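You operate a simulated robot arm through the tools that you are given. There is no shell and no other tool.

You are at the controls of a simulated robot arm. One attempt, no reset.

TASK
Earth T1's funnel, pour the jug through it, and shut both valves again.
Fine: the clamp goes on before the valves open and stays on. Set down upright: red-handled jug.

It is judged by the outcome, as a careful person would: the job done as asked, and still so three seconds after it is handed in. It fails if anything else is knocked over, pushed out of place, dropped, spilled or broken.

THE ROBOT
A 7-joint arm with a two-finger parallel gripper, fixed in place. Base frame: the origin is at the foot of the arm, x ahead of it, y to its left, z up. Units: m, rad, N and s.
With the tool pointing down near the work surface it reaches from about 0.1 to 0.58 m from the base axis. Its first joint turns from -2.897 to 2.897 rad. Payload 1.57 kg.
The tool frame sits at the grasp point between the pads (the TCP): z along the fingers, y along the line on which they close. The tips reach 0.03 m beyond it. Largest opening 0.08 m; finger width 0.017, thickness 0.012; the body of the gripper, 0.04 by 0.082 m, starts 0.08 m behind the TCP.
Orientation is told as [roll, pitch, yaw] about the base's x, y, z axes, in that order, counted from this pose: with the fingers straight down and closing along the base's y, the tool's x points along the base's -x, its y along +y and its z along -z.

THE INTERFACE
- The arm moves only by the tool servo_tool. Its argument "deltas" is text: rows parted by semicolons, each of 7 numbers parted by spaces: the shift along the tool's x, y, z in mm, then the turn, a rotation vector about the tool's x, y, z in rad, then the finger opening in mm, from 0 to 80. In form: x y z wx wy wz claw; .... A call has 1 to 20 rows; each row is the pose to reach, as a shift and turn from the pose commanded when the call began, along the tool's axes at that moment. Each row takes 0.2 s and may step no farther than 0.05 m and 0.15 rad from the row before; otherwise, or with a gripper value out of range, the whole call is refused. A pose out of reach is approached as far as the arm can. The call stops where the force on the tool passes 40 N (or 10 N more than at its start, if that is more) or the arm is blocked; 0.2 s more then pass. Each finger travels about 0.072 m/s and halts on what it meets, pressing with about 40 N; the grip force reading is that of the motor and also rises with nothing between the fingers. The clock runs only during rows and for 0.2 s after the last one: add rows that repeat a pose to give the fingers time. The reply holds the time, the measured pose of the TCP, the force on the tool along the base axes, the opening and the grip force, in the units named above and with some noise, with the torque about the TCP (base axes, N m) and any sound that the robot's microphone picked up, and new pictures: "pictures" is both (left out), scene, wrist or none.
- Cameras (640 x 400 px; columns grow to the right, rows downward): "scene" is fixed at [0.401, -0.4983, 1.143]; the picture's right is [0.98, -0.19, 0.00], its down [-0.05, -0.25, -0.97] and it looks along [0.19, 0.95, -0.25] (base axes); focal length 247 px, centre (320, 200). "wrist" rides on the gripper at [0.072, -0.007, -0.122] in the tool frame; the picture's right is [0.09, 1.00, 0.00], its down [-0.84, 0.08, -0.54] and it looks along [-0.54, 0.05, 0.84] (tool axes); focal length 238 px, centre (320, 200). There is no depth. A picture from a camera that has moved, and an enlarged one, comes with that camera's place and axes in the base frame and with its lens.
- move_column(by): slides the trunk up (or, below 0, down) by that many m; the arm rides with it, the base frame stays. It gives what a move gives, with no picture.
- inspect(camera, box): a new picture of the part [left, top, right, bottom] of that camera's present view, enlarged. No time passes.
- job_done(): hands the job in; it is judged then, once.

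Nothing tells you positions but the pictures and the camera data. Unless the task says otherwise, let go and move clear before handing in.

The tools are called after "Call:" as a command line: name --argument value ..., lists and objects as JSON in quotes. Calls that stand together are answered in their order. servo_tool: Moves the arm, as the interface text tells. Its arguments: {"type":"object","properties":{"deltas":{"type":"string"},"pictures":{"type":"string","enum":["both","scene","wrist","none"]}},"required":["deltas"]} The other tools are called the same way: move_column (by) slides the trunk up or down; inspect (camera, box) takes an enlarged picture of a part of a camera's view; job_done () hands the job in.

At the start:

```text
time_s: 0.0
tool_pos: [0.3147, 0.3018, 1.2495]
tcp_rot: [-0.001, 0.001, -0.002]
contact_force: [0.3, -0.5, -0.8]
ft_torque: [-0.04, 0.03, 0.0]
opening: 0.0801
grip_force: 0.0
trunk travel left (down, up): [-0.375, 0.105]
```

scene: 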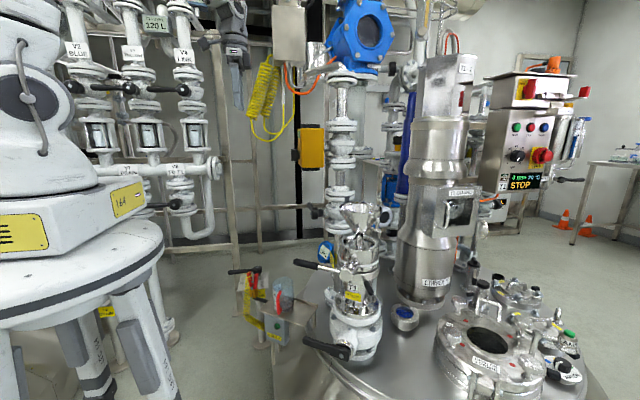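
wrist: 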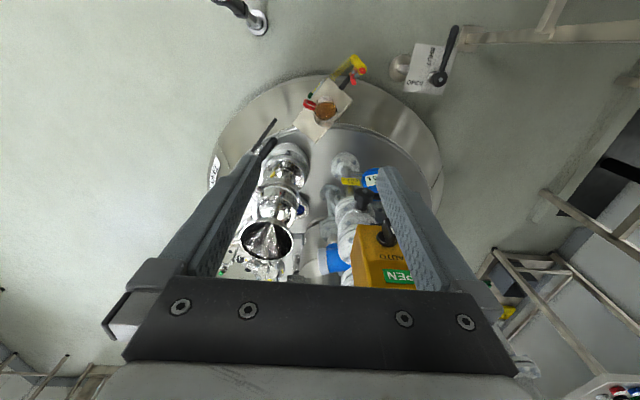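

I see a reactor lid with a T1 funnel (two black-handled valves), a side platform that carries a red-handled jug, and maybe the earth clamp. I'll look closer before I move.

Call:
inspect --camera "scene" --box '[220, 180, 420, 380]'

Call:
inspect --camera "wrist" --box '[200, 50, 480, 290]'

Call:
inspect --camera "scene" --box '[220, 250, 320, 350]'

Call:
inspect --camera "scene" --box '[300, 190, 400, 290]'

```text
2.00 times, centred on (320, 280) of scene
camera zoom: at [0.401, -0.4983, 1.143], right [0.98, -0.19, 0.0], down [-0.05, -0.25, -0.97], along [0.19, 0.95, -0.25], focal length 494 px, centre (320, 40)
```

zoom: 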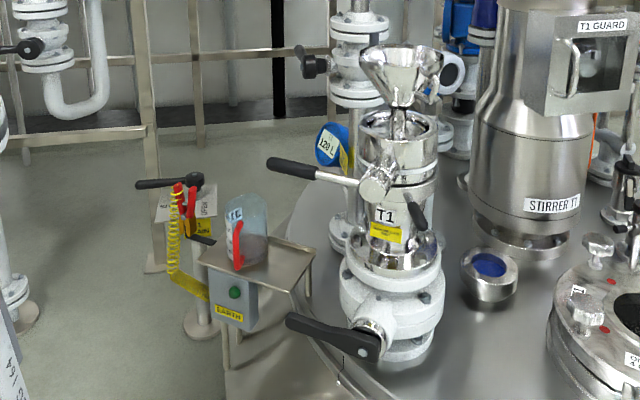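

```text
1.67 times, centred on (340, 170) of wrist
camera zoom: at [0.2441, 0.2961, 1.3706], right [-0.09, 1.0, 0.0], down [0.84, 0.08, 0.54], along [0.54, 0.05, -0.84], focal length 397 px, centre (287, 250)
```

zoom: 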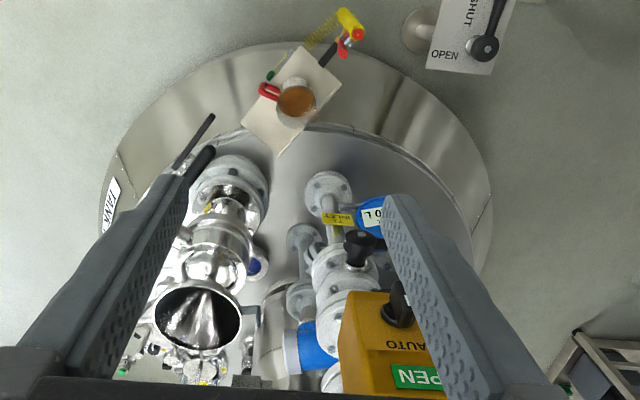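

```text
4.00 times, centred on (270, 300) of scene
camera zoom: at [0.401, -0.4983, 1.143], right [0.98, -0.19, 0.0], down [-0.05, -0.25, -0.97], along [0.19, 0.95, -0.25], focal length 988 px, centre (520, -200)
```

zoom: 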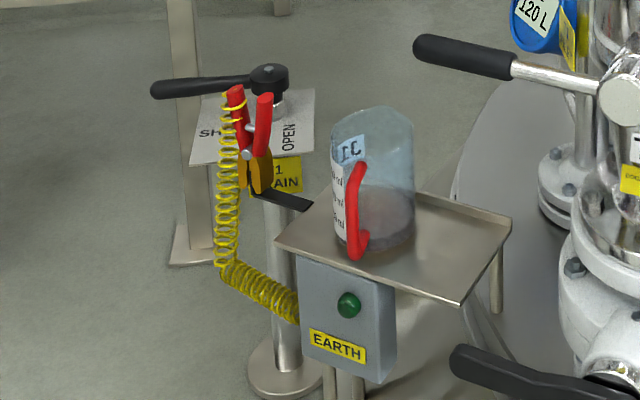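

```text
4.00 times, centred on (350, 240) of scene
camera zoom: at [0.401, -0.4983, 1.143], right [0.98, -0.19, 0.0], down [-0.05, -0.25, -0.97], along [0.19, 0.95, -0.25], focal length 988 px, centre (200, 40)
```

zoom: 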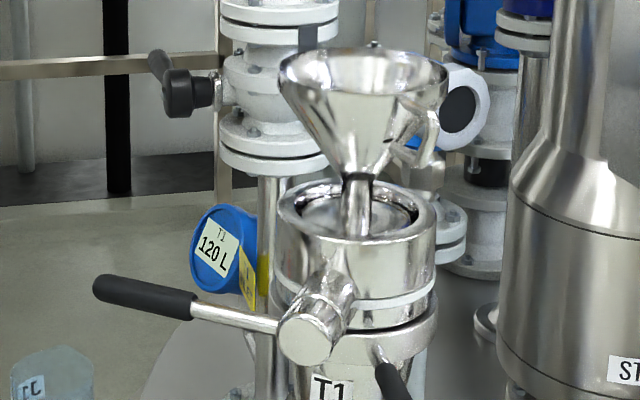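

I need more detail of the labels, the levers, the clamp and the funnel, so I'll zoom in on each.

Call:
inspect --camera "scene" --box '[330, 270, 390, 310]'

Call:
inspect --camera "scene" --box '[300, 310, 400, 375]'

Call:
inspect --camera "scene" --box '[240, 260, 300, 300]'

Call:
inspect --camera "wrist" --box '[280, 40, 380, 140]'

Call:
inspect --camera "wrist" --box '[210, 130, 330, 290]'

Call:
inspect --camera "scene" --box '[335, 195, 395, 245]'

Call:
inspect --camera "scene" --box '[420, 280, 600, 400]'

Call:
inspect --camera "scene" --box '[480, 60, 600, 200]'

```text
10.00 times, centred on (360, 290) of scene
camera zoom: at [0.401, -0.4983, 1.143], right [0.98, -0.19, 0.0], down [-0.05, -0.25, -0.97], along [0.19, 0.95, -0.25], focal length 2469 px, centre (-80, -700)
```

zoom: 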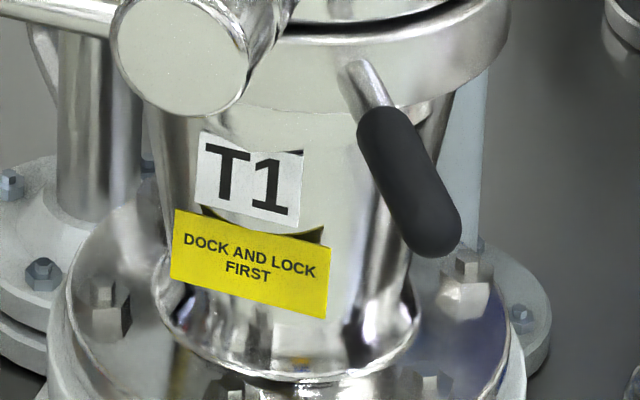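

```text
6.15 times, centred on (350, 342) of scene
camera zoom: at [0.401, -0.4983, 1.143], right [0.98, -0.19, 0.0], down [-0.05, -0.25, -0.97], along [0.19, 0.95, -0.25], focal length 1520 px, centre (135, -677)
```

zoom: 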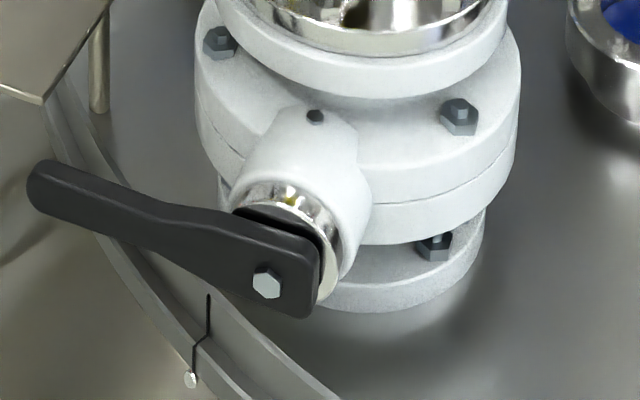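

```text
10.00 times, centred on (270, 280) of scene
camera zoom: at [0.401, -0.4983, 1.143], right [0.98, -0.19, 0.0], down [-0.05, -0.25, -0.97], along [0.19, 0.95, -0.25], focal length 2469 px, centre (820, -600)
```

zoom: 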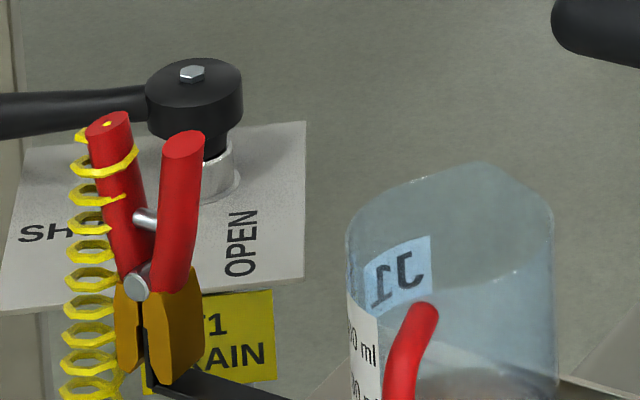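

```text
4.00 times, centred on (330, 90) of wrist
camera zoom: at [0.2441, 0.2961, 1.3706], right [-0.09, 1.0, 0.0], down [0.84, 0.08, 0.54], along [0.54, 0.05, -0.84], focal length 953 px, centre (280, 640)
```

zoom: 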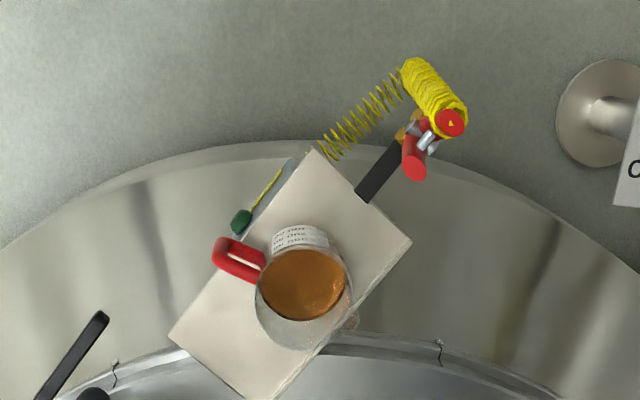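

```text
2.50 times, centred on (270, 210) of wrist
camera zoom: at [0.2441, 0.2961, 1.3706], right [-0.09, 1.0, 0.0], down [0.84, 0.08, 0.54], along [0.54, 0.05, -0.84], focal length 596 px, centre (445, 175)
```

zoom: 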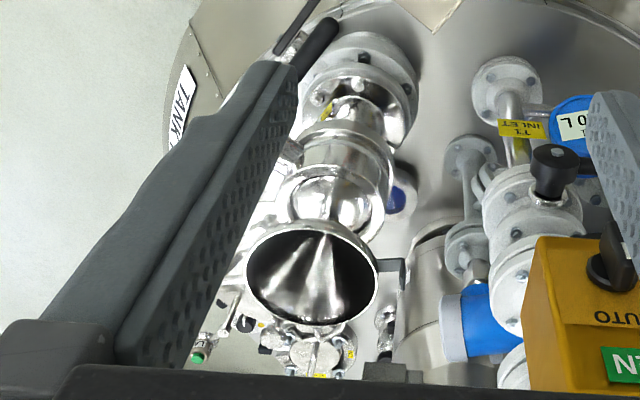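

```text
8.00 times, centred on (365, 220) of scene
camera zoom: at [0.401, -0.4983, 1.143], right [0.98, -0.19, 0.0], down [-0.05, -0.25, -0.97], along [0.19, 0.95, -0.25], focal length 1976 px, centre (-40, 40)
```

zoom: 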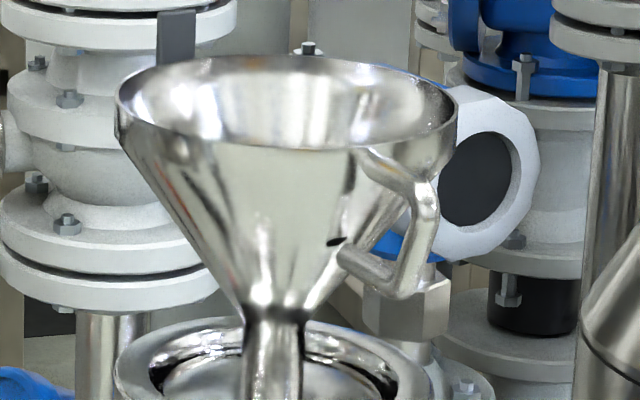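

```text
3.33 times, centred on (510, 340) of scene
camera zoom: at [0.401, -0.4983, 1.143], right [0.98, -0.19, 0.0], down [-0.05, -0.25, -0.97], along [0.19, 0.95, -0.25], focal length 823 px, centre (-313, -267)
```

zoom: 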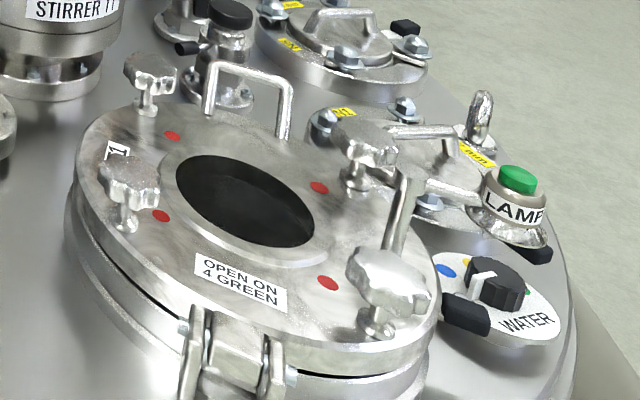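

```text
2.86 times, centred on (540, 130) of scene
camera zoom: at [0.401, -0.4983, 1.143], right [0.98, -0.19, 0.0], down [-0.05, -0.25, -0.97], along [0.19, 0.95, -0.25], focal length 706 px, centre (-309, 400)
```

zoom: 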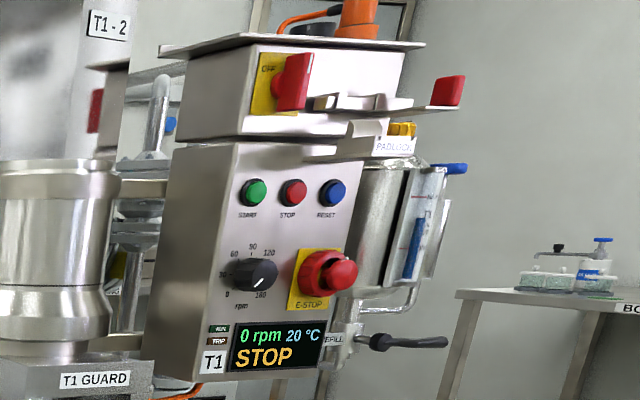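

The clamp with red handles bites a bar at the tray. An earth tab appears to stand at the back of the funnel rim, at about (0.65, 0.28, 0.93), and the yellow box is an obstacle at about (0.56, 0.45, 1.08). I'll lower the trunk a bit for a closer look with the wrist camera.

Call:
move_column --by -0.2

Call:
servo_tool --deltas "0 0 0 0 0 0 80" --pictures "both"

```text
time_s: 2.2
tool_pos: [0.3158, 0.3012, 1.049]
tcp_rot: [0.001, -0.002, 0.001]
contact_force: [-0.2, 0.4, -0.1]
ft_torque: [0.0, -0.03, -0.01]
opening: 0.0798
grip_force: 0.0
trunk travel left (down, up): [-0.175, 0.305]
```

```text
time_s: 2.6
tool_pos: [0.3154, 0.3025, 1.0484]
tcp_rot: [0.002, -0.001, 0.0]
contact_force: [0.1, -0.2, 0.3]
ft_torque: [-0.03, -0.04, -0.02]
opening: 0.0801
grip_force: 0.0
trunk travel left (down, up): [-0.175, 0.305]
camera wrist: at [0.2441, 0.2961, 1.1706], right [-0.09, 1.0, 0.0], down [0.84, 0.08, 0.54], along [0.54, 0.05, -0.84], focal length 238 px, centre (320, 200)
```

scene: 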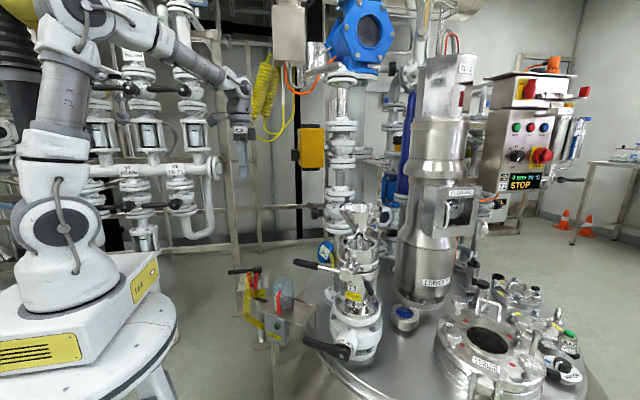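
wrist: 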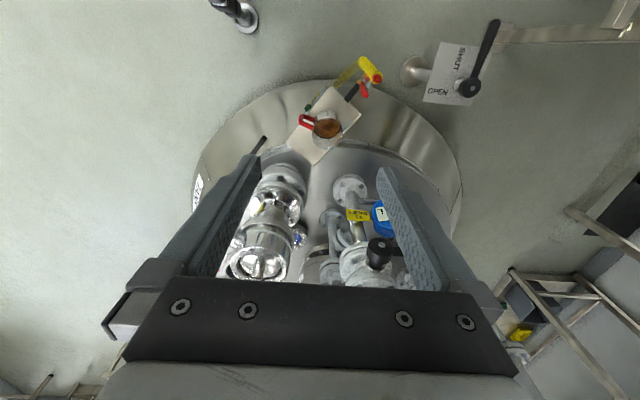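

The arm is clear of everything. I'll bring the tool down near the clamp and tray for a close look.

Call:
servo_tool --deltas "16 14 39 0 0 0 80; 31 27 78 0 0 0 80; 47 40 116 0 0 0 80; 62 54 155 0 0 0 80; 78 68 194 0 0 0 80; 94 81 233 0 0 0 80; 109 95 271 0 0 0 80; 125 108 310 0 0 0 80"

Call:
inspect --camera "wrist" --box '[200, 80, 440, 240]'

```text
time_s: 4.4
tool_pos: [0.1926, 0.4097, 0.7388]
tcp_rot: [-0.001, 0.0, 0.001]
contact_force: [-0.2, 0.6, -0.5]
ft_torque: [0.01, 0.0, -0.01]
opening: 0.08
grip_force: 0.0
trunk travel left (down, up): [-0.175, 0.305]
camera wrist: at [0.1201, 0.4045, 0.8598], right [-0.09, 1.0, 0.0], down [0.84, 0.08, 0.54], along [0.54, 0.05, -0.84], focal length 238 px, centre (320, 200)
```

scene: 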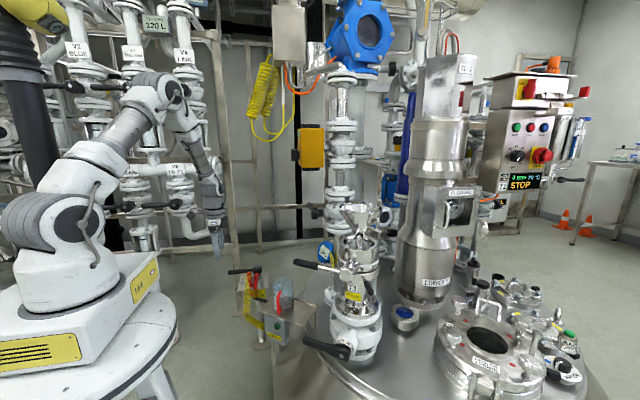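
wrist: 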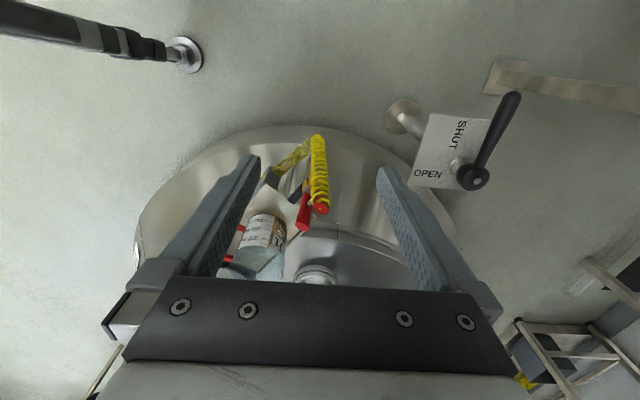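

```text
2.50 times, centred on (320, 160) of wrist
camera zoom: at [0.1201, 0.4045, 0.8598], right [-0.09, 1.0, 0.0], down [0.84, 0.08, 0.54], along [0.54, 0.05, -0.84], focal length 596 px, centre (320, 300)
```

zoom: 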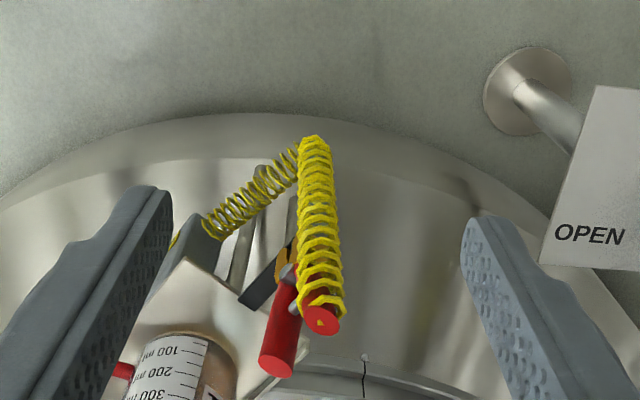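

The clamp handles top out near (0.295, 0.42, 0.61) and (0.325, 0.40, 0.61). Next I'll raise the tool and view the funnel and tab up close.

Call:
servo_tool --deltas "0 0 -46 0 0 0 80; 0 0 -92 0 0 0 80; 0 0 -137 0 0 0 80; 0 0 -183 0 0 0 80; 0 0 -229 0 0 0 80; 0 0 -275 0 0 0 80; 0 0 -321 0 0 0 80; -44 -23 -321 0 0 0 80; -88 -46 -321 0 0 0 80; -132 -69 -321 0 0 0 80; -176 -92 -321 0 0 0 80; -220 -115 -321 0 0 0 80; -264 -138 -321 0 0 0 80; -308 -160 -321 0 0 0 80"

Call:
inspect --camera "wrist" --box '[220, 130, 420, 290]'

Call:
inspect --camera "scene" --box '[280, 180, 420, 300]'

```text
time_s: 7.4
tool_pos: [0.5016, 0.2468, 1.0589]
tcp_rot: [0.001, -0.001, 0.0]
contact_force: [-0.3, -0.8, 0.1]
ft_torque: [0.03, 0.0, -0.01]
opening: 0.0799
grip_force: 0.0
trunk travel left (down, up): [-0.175, 0.305]
camera wrist: at [0.4304, 0.2414, 1.1795], right [-0.09, 1.0, 0.0], down [0.84, 0.08, 0.54], along [0.54, 0.05, -0.84], focal length 238 px, centre (320, 200)
```

scene: 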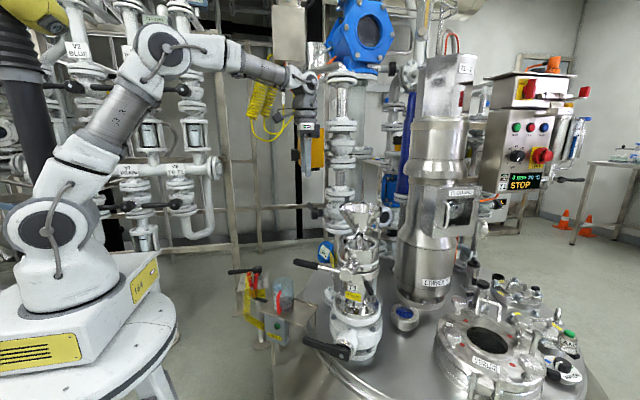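
wrist: 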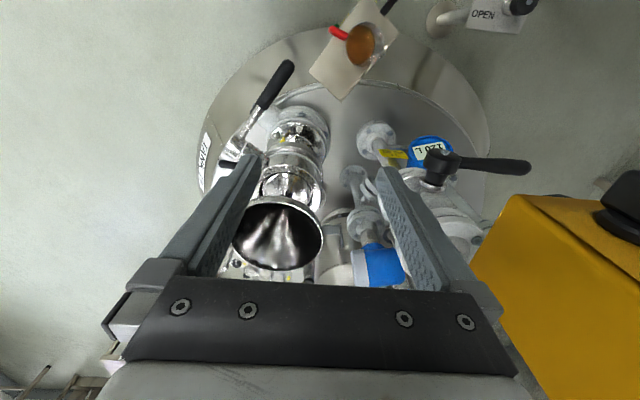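

```text
2.50 times, centred on (320, 210) of wrist
camera zoom: at [0.4304, 0.2414, 1.1795], right [-0.09, 1.0, 0.0], down [0.84, 0.08, 0.54], along [0.54, 0.05, -0.84], focal length 596 px, centre (320, 175)
```

zoom: 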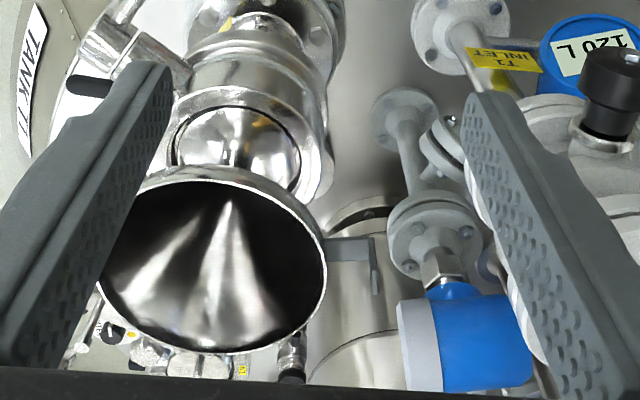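

```text
3.33 times, centred on (350, 240) of scene
camera zoom: at [0.401, -0.4983, 1.143], right [0.98, -0.19, 0.0], down [-0.05, -0.25, -0.97], along [0.19, 0.95, -0.25], focal length 823 px, centre (220, 67)
```

zoom: 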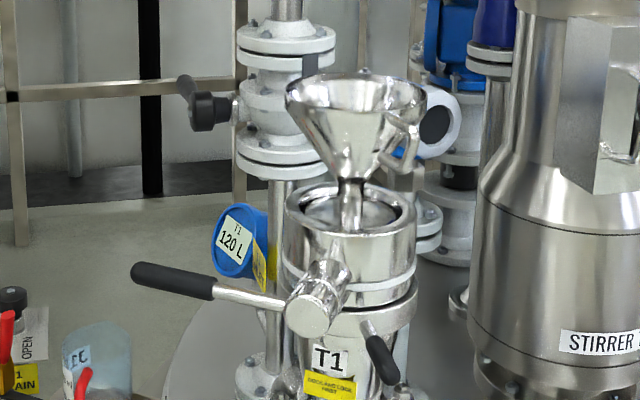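

The earth tab is an upright plate near (0.654, 0.292, 0.93), with its flat face toward the funnel axis. Now I'll view T1's front, where the levers and lock are, from the -y side with a tilted wrist.

Call:
servo_tool --deltas "2 -36 16 -0.0244 -0.0526 -0.1068 80; 4 -72 33 -0.0489 -0.1052 -0.2136 80; 6 -108 49 -0.0733 -0.1578 -0.3205 80; 8 -144 66 -0.0977 -0.2104 -0.4273 80; 10 -180 82 -0.1222 -0.263 -0.5341 80; 12 -217 99 -0.1466 -0.3156 -0.641 80; 14 -253 115 -0.1711 -0.3682 -0.7478 80; 17 -289 132 -0.1955 -0.4208 -0.8546 80"

Call:
inspect --camera "wrist" --box '[180, 60, 460, 290]'

```text
time_s: 9.2
tool_pos: [0.4804, -0.0405, 0.9302]
tcp_rot: [0.0, -0.451, 0.868]
contact_force: [0.8, 0.5, -0.2]
ft_torque: [-0.04, 0.05, -0.01]
opening: 0.0801
grip_force: 0.1
trunk travel left (down, up): [-0.175, 0.305]
camera wrist: at [0.4085, -0.1334, 1.0076], right [-0.81, 0.58, -0.04], down [0.27, 0.45, 0.85], along [0.51, 0.68, -0.52], focal length 238 px, centre (320, 200)
```

scene: 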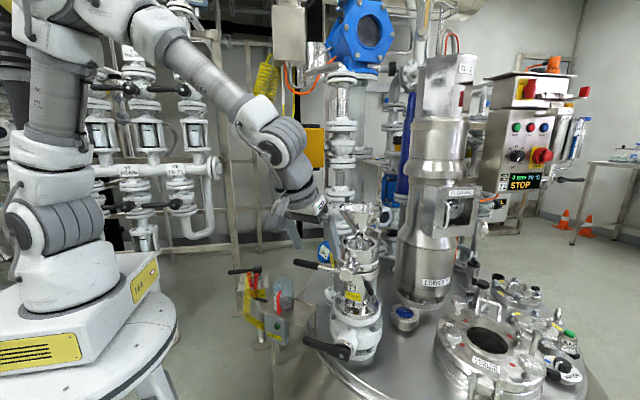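
wrist: 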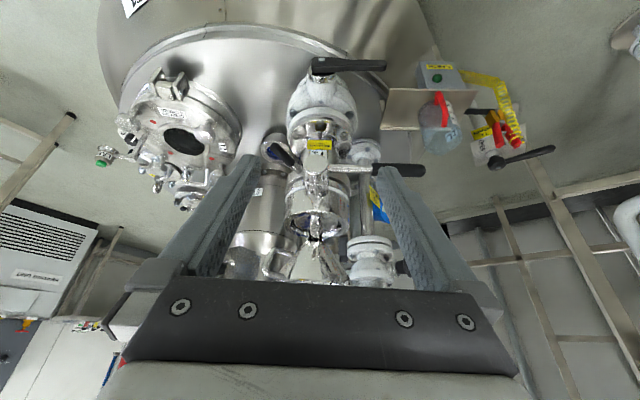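

```text
1.74 times, centred on (320, 175) of wrist
camera zoom: at [0.4085, -0.1334, 1.0076], right [-0.81, 0.58, -0.04], down [0.27, 0.45, 0.85], along [0.51, 0.68, -0.52], focal length 414 px, centre (320, 244)
```

zoom: 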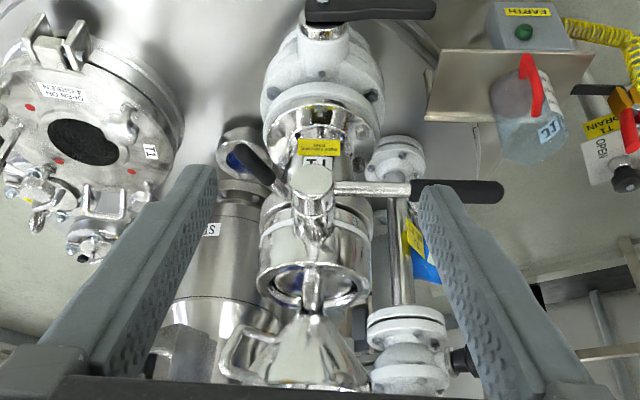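

T1's split valve pivots at about (0.60, 0.11, 0.755) with its lever horizontal. The lower white ball valve pivots at about (0.58, 0.08, 0.51), also with its lever horizontal, so both look shut. I'll zoom in to check the lock lever and the docking.

Call:
inspect --camera "wrist" --box '[260, 90, 390, 220]'

Call:
inspect --camera "wrist" --box '[270, 190, 390, 285]'

Call:
inspect --camera "wrist" --box '[390, 50, 560, 180]'

Call:
inspect --camera "wrist" --box '[270, 40, 400, 150]'

Call:
inspect --camera "scene" --box '[330, 225, 400, 275]'

Call:
inspect --camera "scene" --box '[340, 255, 400, 300]'

```text
3.08 times, centred on (325, 155) of wrist
camera zoom: at [0.4085, -0.1334, 1.0076], right [-0.81, 0.58, -0.04], down [0.27, 0.45, 0.85], along [0.51, 0.68, -0.52], focal length 733 px, centre (305, 338)
```

zoom: 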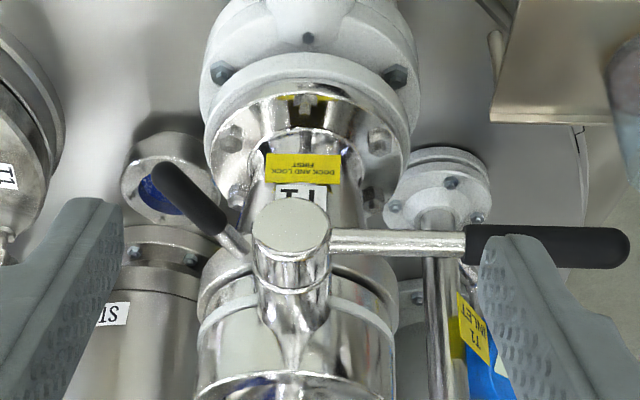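

```text
4.21 times, centred on (330, 238) of wrist
camera zoom: at [0.4085, -0.1334, 1.0076], right [-0.81, 0.58, -0.04], down [0.27, 0.45, 0.85], along [0.51, 0.68, -0.52], focal length 1004 px, centre (278, 42)
```

zoom: 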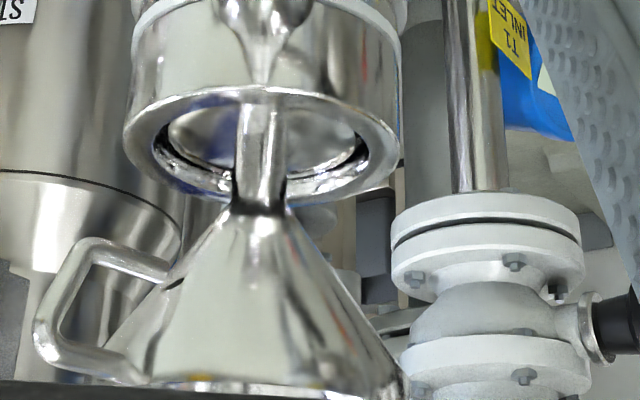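

```text
3.08 times, centred on (475, 115) of wrist
camera zoom: at [0.4085, -0.1334, 1.0076], right [-0.81, 0.58, -0.04], down [0.27, 0.45, 0.85], along [0.51, 0.68, -0.52], focal length 733 px, centre (-157, 462)
```

zoom: 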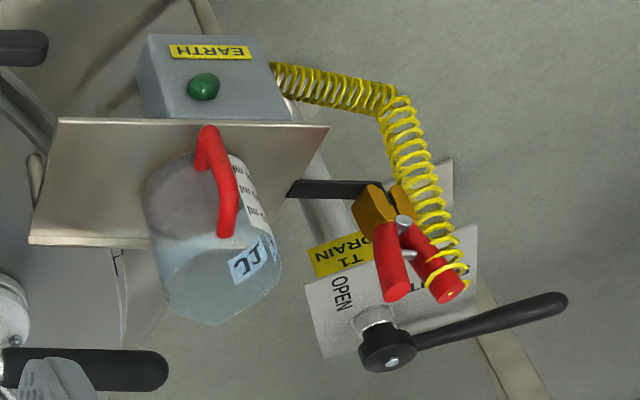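

```text
3.64 times, centred on (335, 95) of wrist
camera zoom: at [0.4085, -0.1334, 1.0076], right [-0.81, 0.58, -0.04], down [0.27, 0.45, 0.85], along [0.51, 0.68, -0.52], focal length 867 px, centre (266, 582)
```

zoom: 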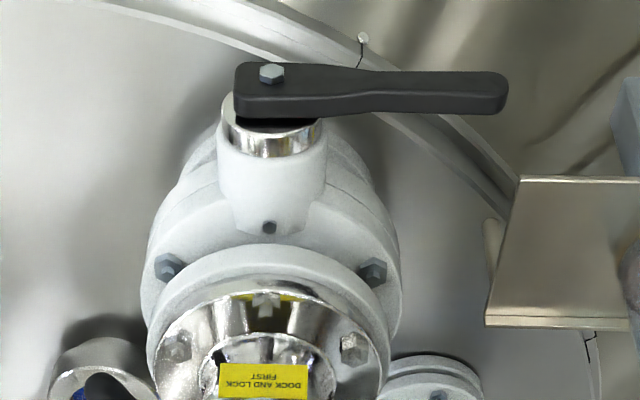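

```text
8.00 times, centred on (365, 250) of scene
camera zoom: at [0.401, -0.4983, 1.143], right [0.98, -0.19, 0.0], down [-0.05, -0.25, -0.97], along [0.19, 0.95, -0.25], focal length 1976 px, centre (-40, -200)
```

zoom: 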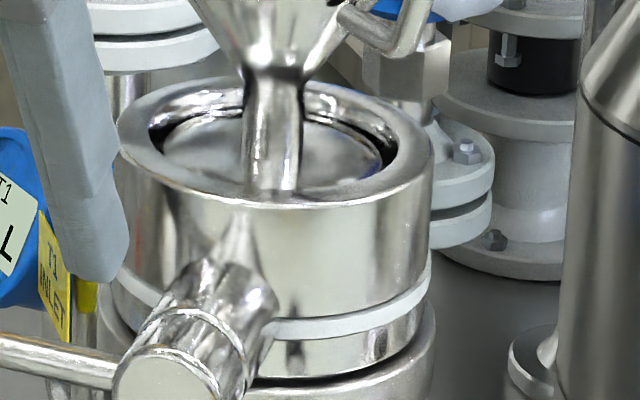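

```text
8.89 times, centred on (370, 278) of scene
camera zoom: at [0.401, -0.4983, 1.143], right [0.98, -0.19, 0.0], down [-0.05, -0.25, -0.97], along [0.19, 0.95, -0.25], focal length 2195 px, centre (-124, -489)
```

zoom: 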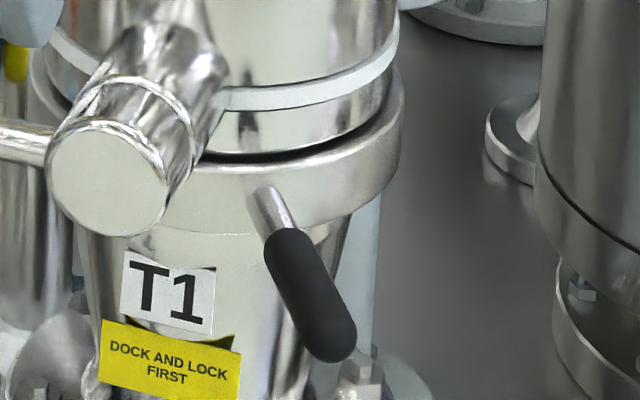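

The valve looks docked and the locking lever ring is in place. The clamp's jaws are at about (0.305, 0.398, 0.533), with its handles splayed along (0.82, -0.57). I'll move above the clamp, fingers down, at yaw of about 0.96.

Call:
servo_tool --deltas "-17 0 -36 0 0 0 80; -35 0 -72 0 0 0 80; -48 38 -50 -0.0019 0.041 -0.0082 80; -61 77 -28 -0.0038 0.082 -0.0164 80; -73 115 -5 -0.0057 0.1229 -0.0247 80; -86 154 17 -0.0076 0.1639 -0.0329 80; -99 192 39 -0.0095 0.2049 -0.0411 80; -112 231 61 -0.0113 0.2459 -0.0493 80; -125 269 83 -0.0132 0.2869 -0.0575 80; -137 308 105 -0.0151 0.3279 -0.0657 80; -150 346 128 -0.017 0.3688 -0.074 80; -163 385 150 -0.0189 0.4098 -0.0822 80; -176 423 172 -0.0208 0.4508 -0.0904 80"

Call:
inspect --camera "wrist" --box '[220, 100, 420, 280]'

```text
time_s: 12.0
tool_pos: [0.3086, 0.4119, 0.8501]
tcp_rot: [-0.001, 0.0, 0.961]
contact_force: [0.0, 0.0, 1.3]
ft_torque: [0.04, 0.0, 0.0]
opening: 0.0803
grip_force: 0.1
trunk travel left (down, up): [-0.175, 0.305]
camera wrist: at [0.2735, 0.3499, 0.9714], right [-0.87, 0.49, 0.0], down [0.42, 0.73, 0.54], along [0.27, 0.47, -0.84], focal length 238 px, centre (320, 200)
```

scene: 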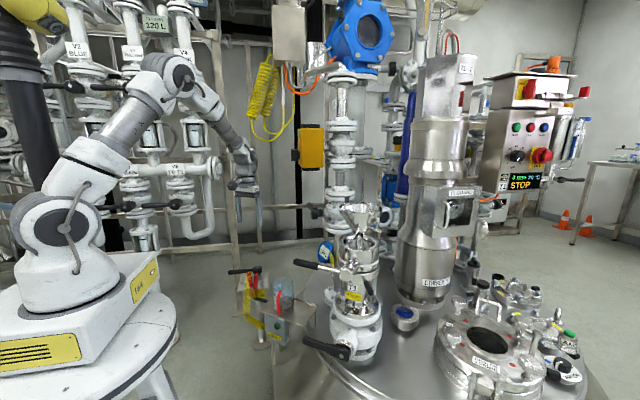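
wrist: 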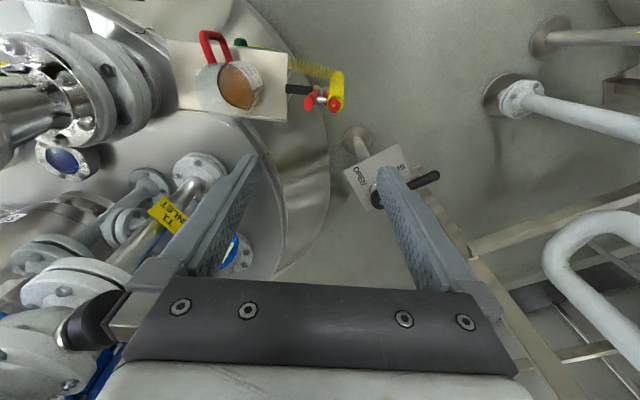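

```text
2.22 times, centred on (320, 190) of wrist
camera zoom: at [0.2735, 0.3499, 0.9714], right [-0.87, 0.49, 0.0], down [0.42, 0.73, 0.54], along [0.27, 0.47, -0.84], focal length 530 px, centre (320, 222)
```

zoom: 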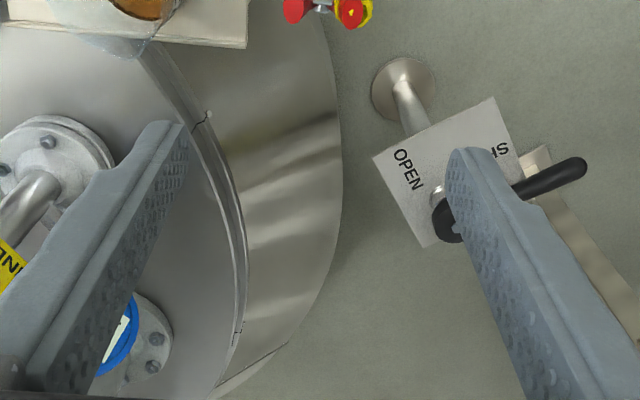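

From above, the clamp handles line up with the bar's outward direction, which means a yaw of about 1.055. The clamp sits on an L-plate like the funnel's tab, with its centre near (0.306, 0.408). I'll come down to z = 0.70 and re-check.

Call:
servo_tool --deltas "2 0 38 0 0 -0.03 80; 3 0 75 0 0 -0.06 80; 4 0 112 0 0 -0.09 80; 6 0 150 0 0 -0.094 80"

Call:
inspect --camera "wrist" --box '[240, 80, 400, 220]'

Call:
inspect --camera "scene" --box '[220, 210, 300, 310]'

```text
time_s: 13.0
tool_pos: [0.3026, 0.4063, 0.6974]
tcp_rot: [0.0, 0.001, 1.055]
contact_force: [-0.2, -0.4, 0.6]
ft_torque: [0.02, 0.01, 0.0]
opening: 0.0801
grip_force: 0.0
trunk travel left (down, up): [-0.175, 0.305]
camera wrist: at [0.2741, 0.3407, 0.8181], right [-0.91, 0.41, 0.0], down [0.34, 0.77, 0.54], along [0.22, 0.49, -0.84], focal length 238 px, centre (320, 200)
```

scene: 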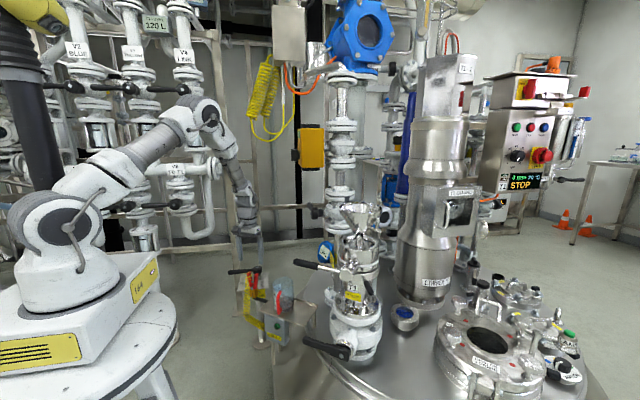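
wrist: 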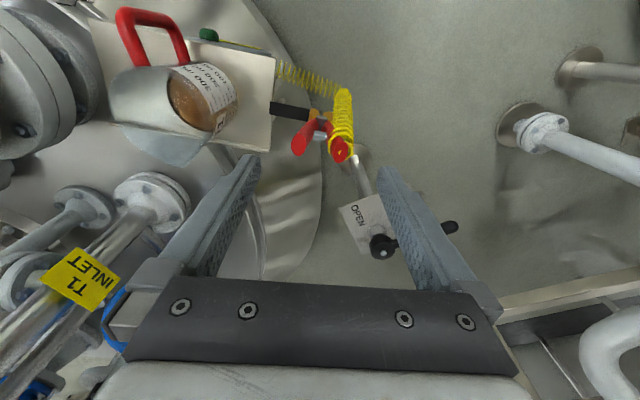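

```text
2.86 times, centred on (320, 150) of wrist
camera zoom: at [0.2741, 0.3407, 0.8181], right [-0.91, 0.41, 0.0], down [0.34, 0.77, 0.54], along [0.22, 0.49, -0.84], focal length 681 px, centre (320, 343)
```

zoom: 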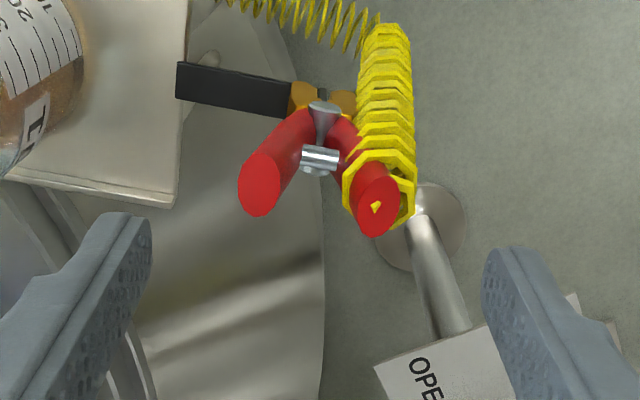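

```text
4.00 times, centred on (260, 260) of scene
camera zoom: at [0.401, -0.4983, 1.143], right [0.98, -0.19, 0.0], down [-0.05, -0.25, -0.97], along [0.19, 0.95, -0.25], focal length 988 px, centre (560, -40)
```

zoom: 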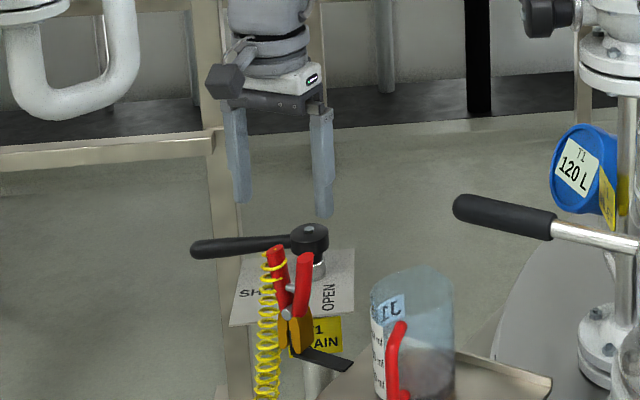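

The clamp is centred at about (0.305, 0.410), handle tops at 0.612 and pivot at about 0.53. I'll lower the open fingers around the handles to z ≈ 0.585.

Call:
servo_tool --deltas "-1 0 38 0 0 0 80; -3 0 76 0 0 0 80; -4 0 112 0 0 0 80; -4 0 112 0 0 0 80"

Call:
inspect --camera "wrist" --box '[220, 40, 420, 240]'

Call:
inspect --camera "scene" --box '[220, 230, 290, 310]'

```text
time_s: 14.0
tool_pos: [0.307, 0.4127, 0.5876]
tcp_rot: [0.0, 0.0, 1.056]
contact_force: [0.2, 0.4, 0.5]
ft_torque: [-0.03, -0.02, -0.01]
opening: 0.0799
grip_force: 0.1
trunk travel left (down, up): [-0.175, 0.305]
camera wrist: at [0.2774, 0.3477, 0.7097], right [-0.91, 0.41, 0.0], down [0.35, 0.77, 0.54], along [0.22, 0.49, -0.84], focal length 238 px, centre (320, 200)
```

scene: 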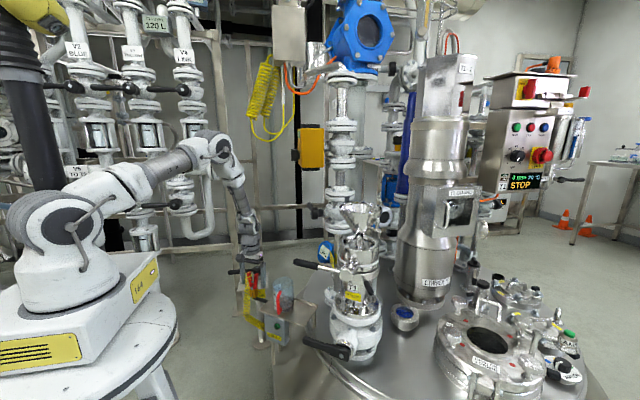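
wrist: 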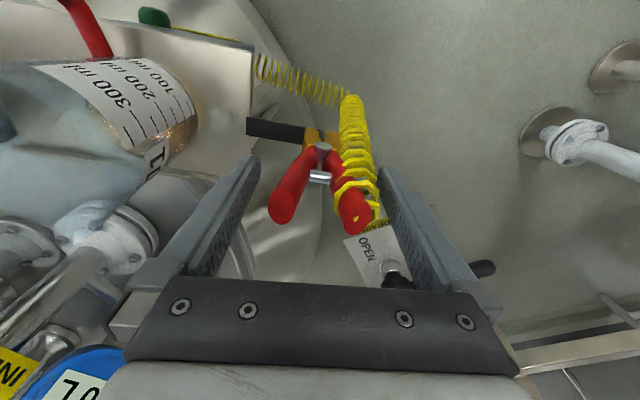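

```text
2.00 times, centred on (320, 140) of wrist
camera zoom: at [0.2774, 0.3477, 0.7097], right [-0.91, 0.41, 0.0], down [0.35, 0.77, 0.54], along [0.22, 0.49, -0.84], focal length 477 px, centre (320, 320)
```

zoom: 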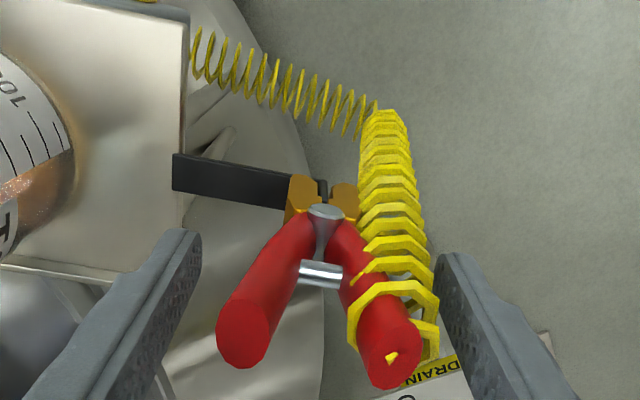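

```text
5.00 times, centred on (255, 270) of scene
camera zoom: at [0.401, -0.4983, 1.143], right [0.98, -0.19, 0.0], down [-0.05, -0.25, -0.97], along [0.19, 0.95, -0.25], focal length 1235 px, centre (645, -150)
```

zoom: 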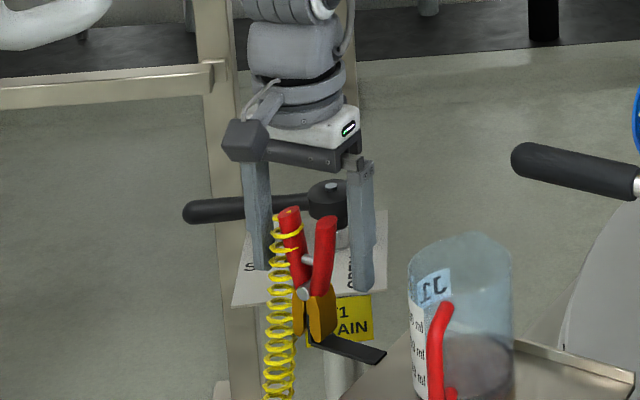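

The handles sit centrally between the fingers. I'll close to squeeze the clamp open.

Call:
servo_tool --deltas "0 0 0 0 0 0 60; 0 0 0 0 0 0 45; 0 0 0 0 0 0 35; 0 0 0 0 0 0 25; 0 0 0 0 0 0 20; 0 0 0 0 0 0 20"

Call:
inspect --camera "wrist" --box '[220, 40, 420, 240]'

Call:
inspect --camera "scene" --box '[220, 230, 290, 310]'

```text
time_s: 15.4
tool_pos: [0.3066, 0.4127, 0.5891]
tcp_rot: [0.0, 0.001, 1.057]
contact_force: [-0.2, -0.3, 0.7]
ft_torque: [0.03, 0.0, -0.02]
opening: 0.0497
grip_force: 39.9
trunk travel left (down, up): [-0.175, 0.305]
camera wrist: at [0.2773, 0.3476, 0.7099], right [-0.91, 0.41, 0.0], down [0.35, 0.77, 0.54], along [0.22, 0.49, -0.84], focal length 238 px, centre (320, 200)
```

scene: 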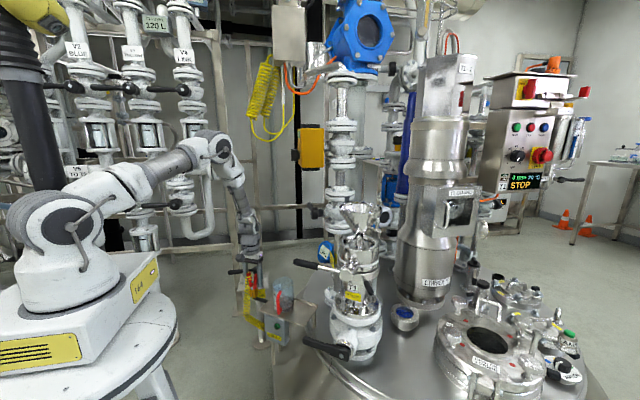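
wrist: 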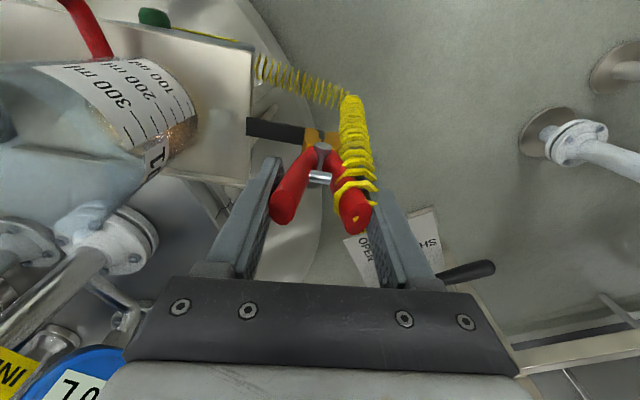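

```text
2.00 times, centred on (320, 140) of wrist
camera zoom: at [0.2773, 0.3476, 0.7099], right [-0.91, 0.41, 0.0], down [0.35, 0.77, 0.54], along [0.22, 0.49, -0.84], focal length 477 px, centre (320, 320)
```

zoom: 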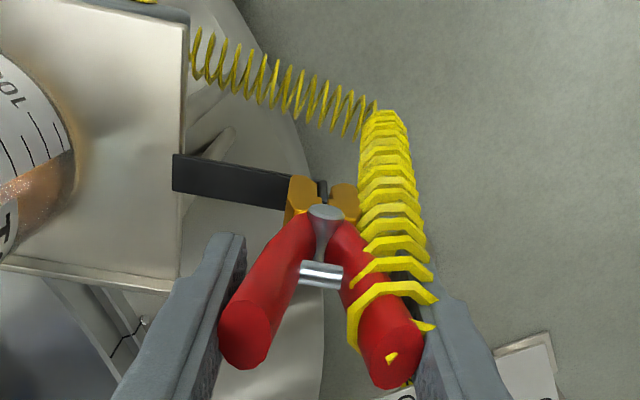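

```text
5.00 times, centred on (255, 270) of scene
camera zoom: at [0.401, -0.4983, 1.143], right [0.98, -0.19, 0.0], down [-0.05, -0.25, -0.97], along [0.19, 0.95, -0.25], focal length 1235 px, centre (645, -150)
```

zoom: 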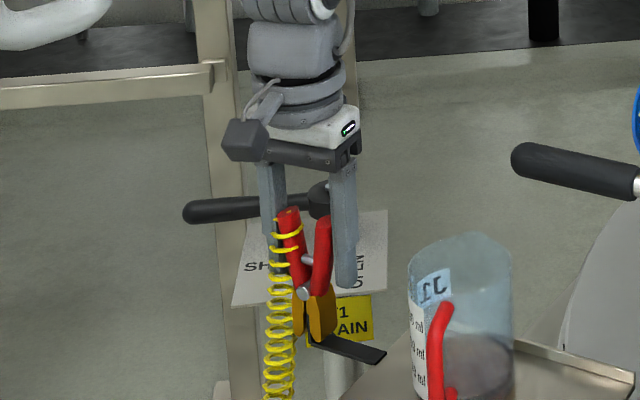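

The fingers hold the handles at a 50 mm opening with full grip force, but the jaws haven't visibly opened. I'll press longer to see whether the handles give.

Call:
servo_tool --deltas "0 0 0 0 0 0 5; 0 0 0 0 0 0 0; 0 0 0 0 0 0 0; 0 0 0 0 0 0 0; 0 0 0 0 0 0 0; 0 0 0 0 0 0 0"

Call:
inspect --camera "wrist" --box '[280, 90, 360, 150]'

Call:
inspect --camera "scene" --box '[240, 262, 270, 302]'

```text
time_s: 16.8
tool_pos: [0.306, 0.4118, 0.5877]
tcp_rot: [0.0, 0.002, 1.056]
contact_force: [0.3, -0.4, 0.3]
ft_torque: [0.05, 0.02, -0.01]
opening: 0.0496
grip_force: 39.5
trunk travel left (down, up): [-0.175, 0.305]
camera wrist: at [0.2772, 0.3476, 0.7099], right [-0.91, 0.41, 0.0], down [0.35, 0.77, 0.54], along [0.22, 0.49, -0.84], focal length 238 px, centre (320, 200)
```

scene: 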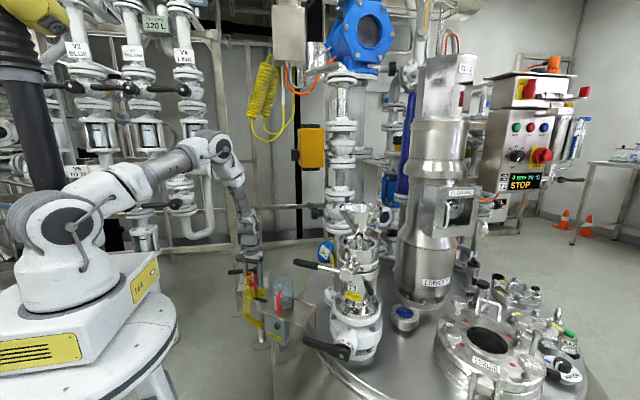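
wrist: 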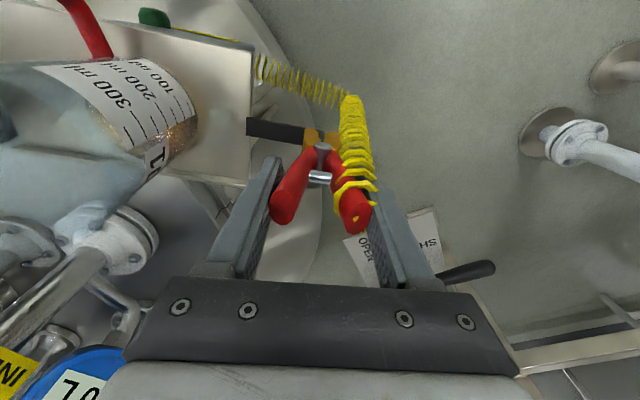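

```text
6.67 times, centred on (320, 120) of wrist
camera zoom: at [0.2772, 0.3476, 0.7099], right [-0.91, 0.41, 0.0], down [0.35, 0.77, 0.54], along [0.22, 0.49, -0.84], focal length 1589 px, centre (320, 733)
```

zoom: 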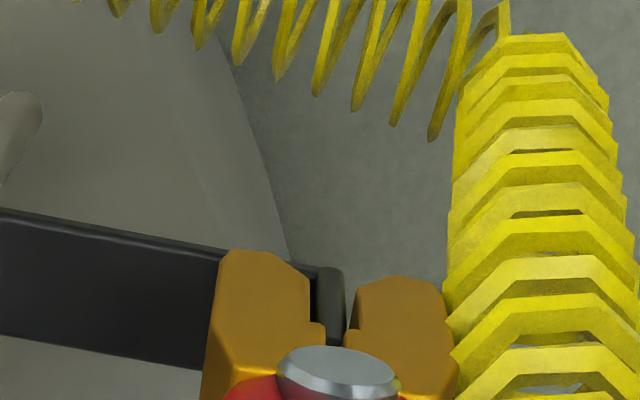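

```text
10.00 times, centred on (255, 282) of scene
camera zoom: at [0.401, -0.4983, 1.143], right [0.98, -0.19, 0.0], down [-0.05, -0.25, -0.97], along [0.19, 0.95, -0.25], focal length 2469 px, centre (970, -620)
```

zoom: 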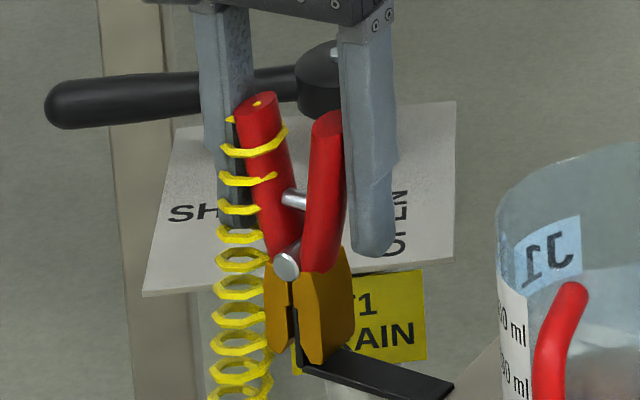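

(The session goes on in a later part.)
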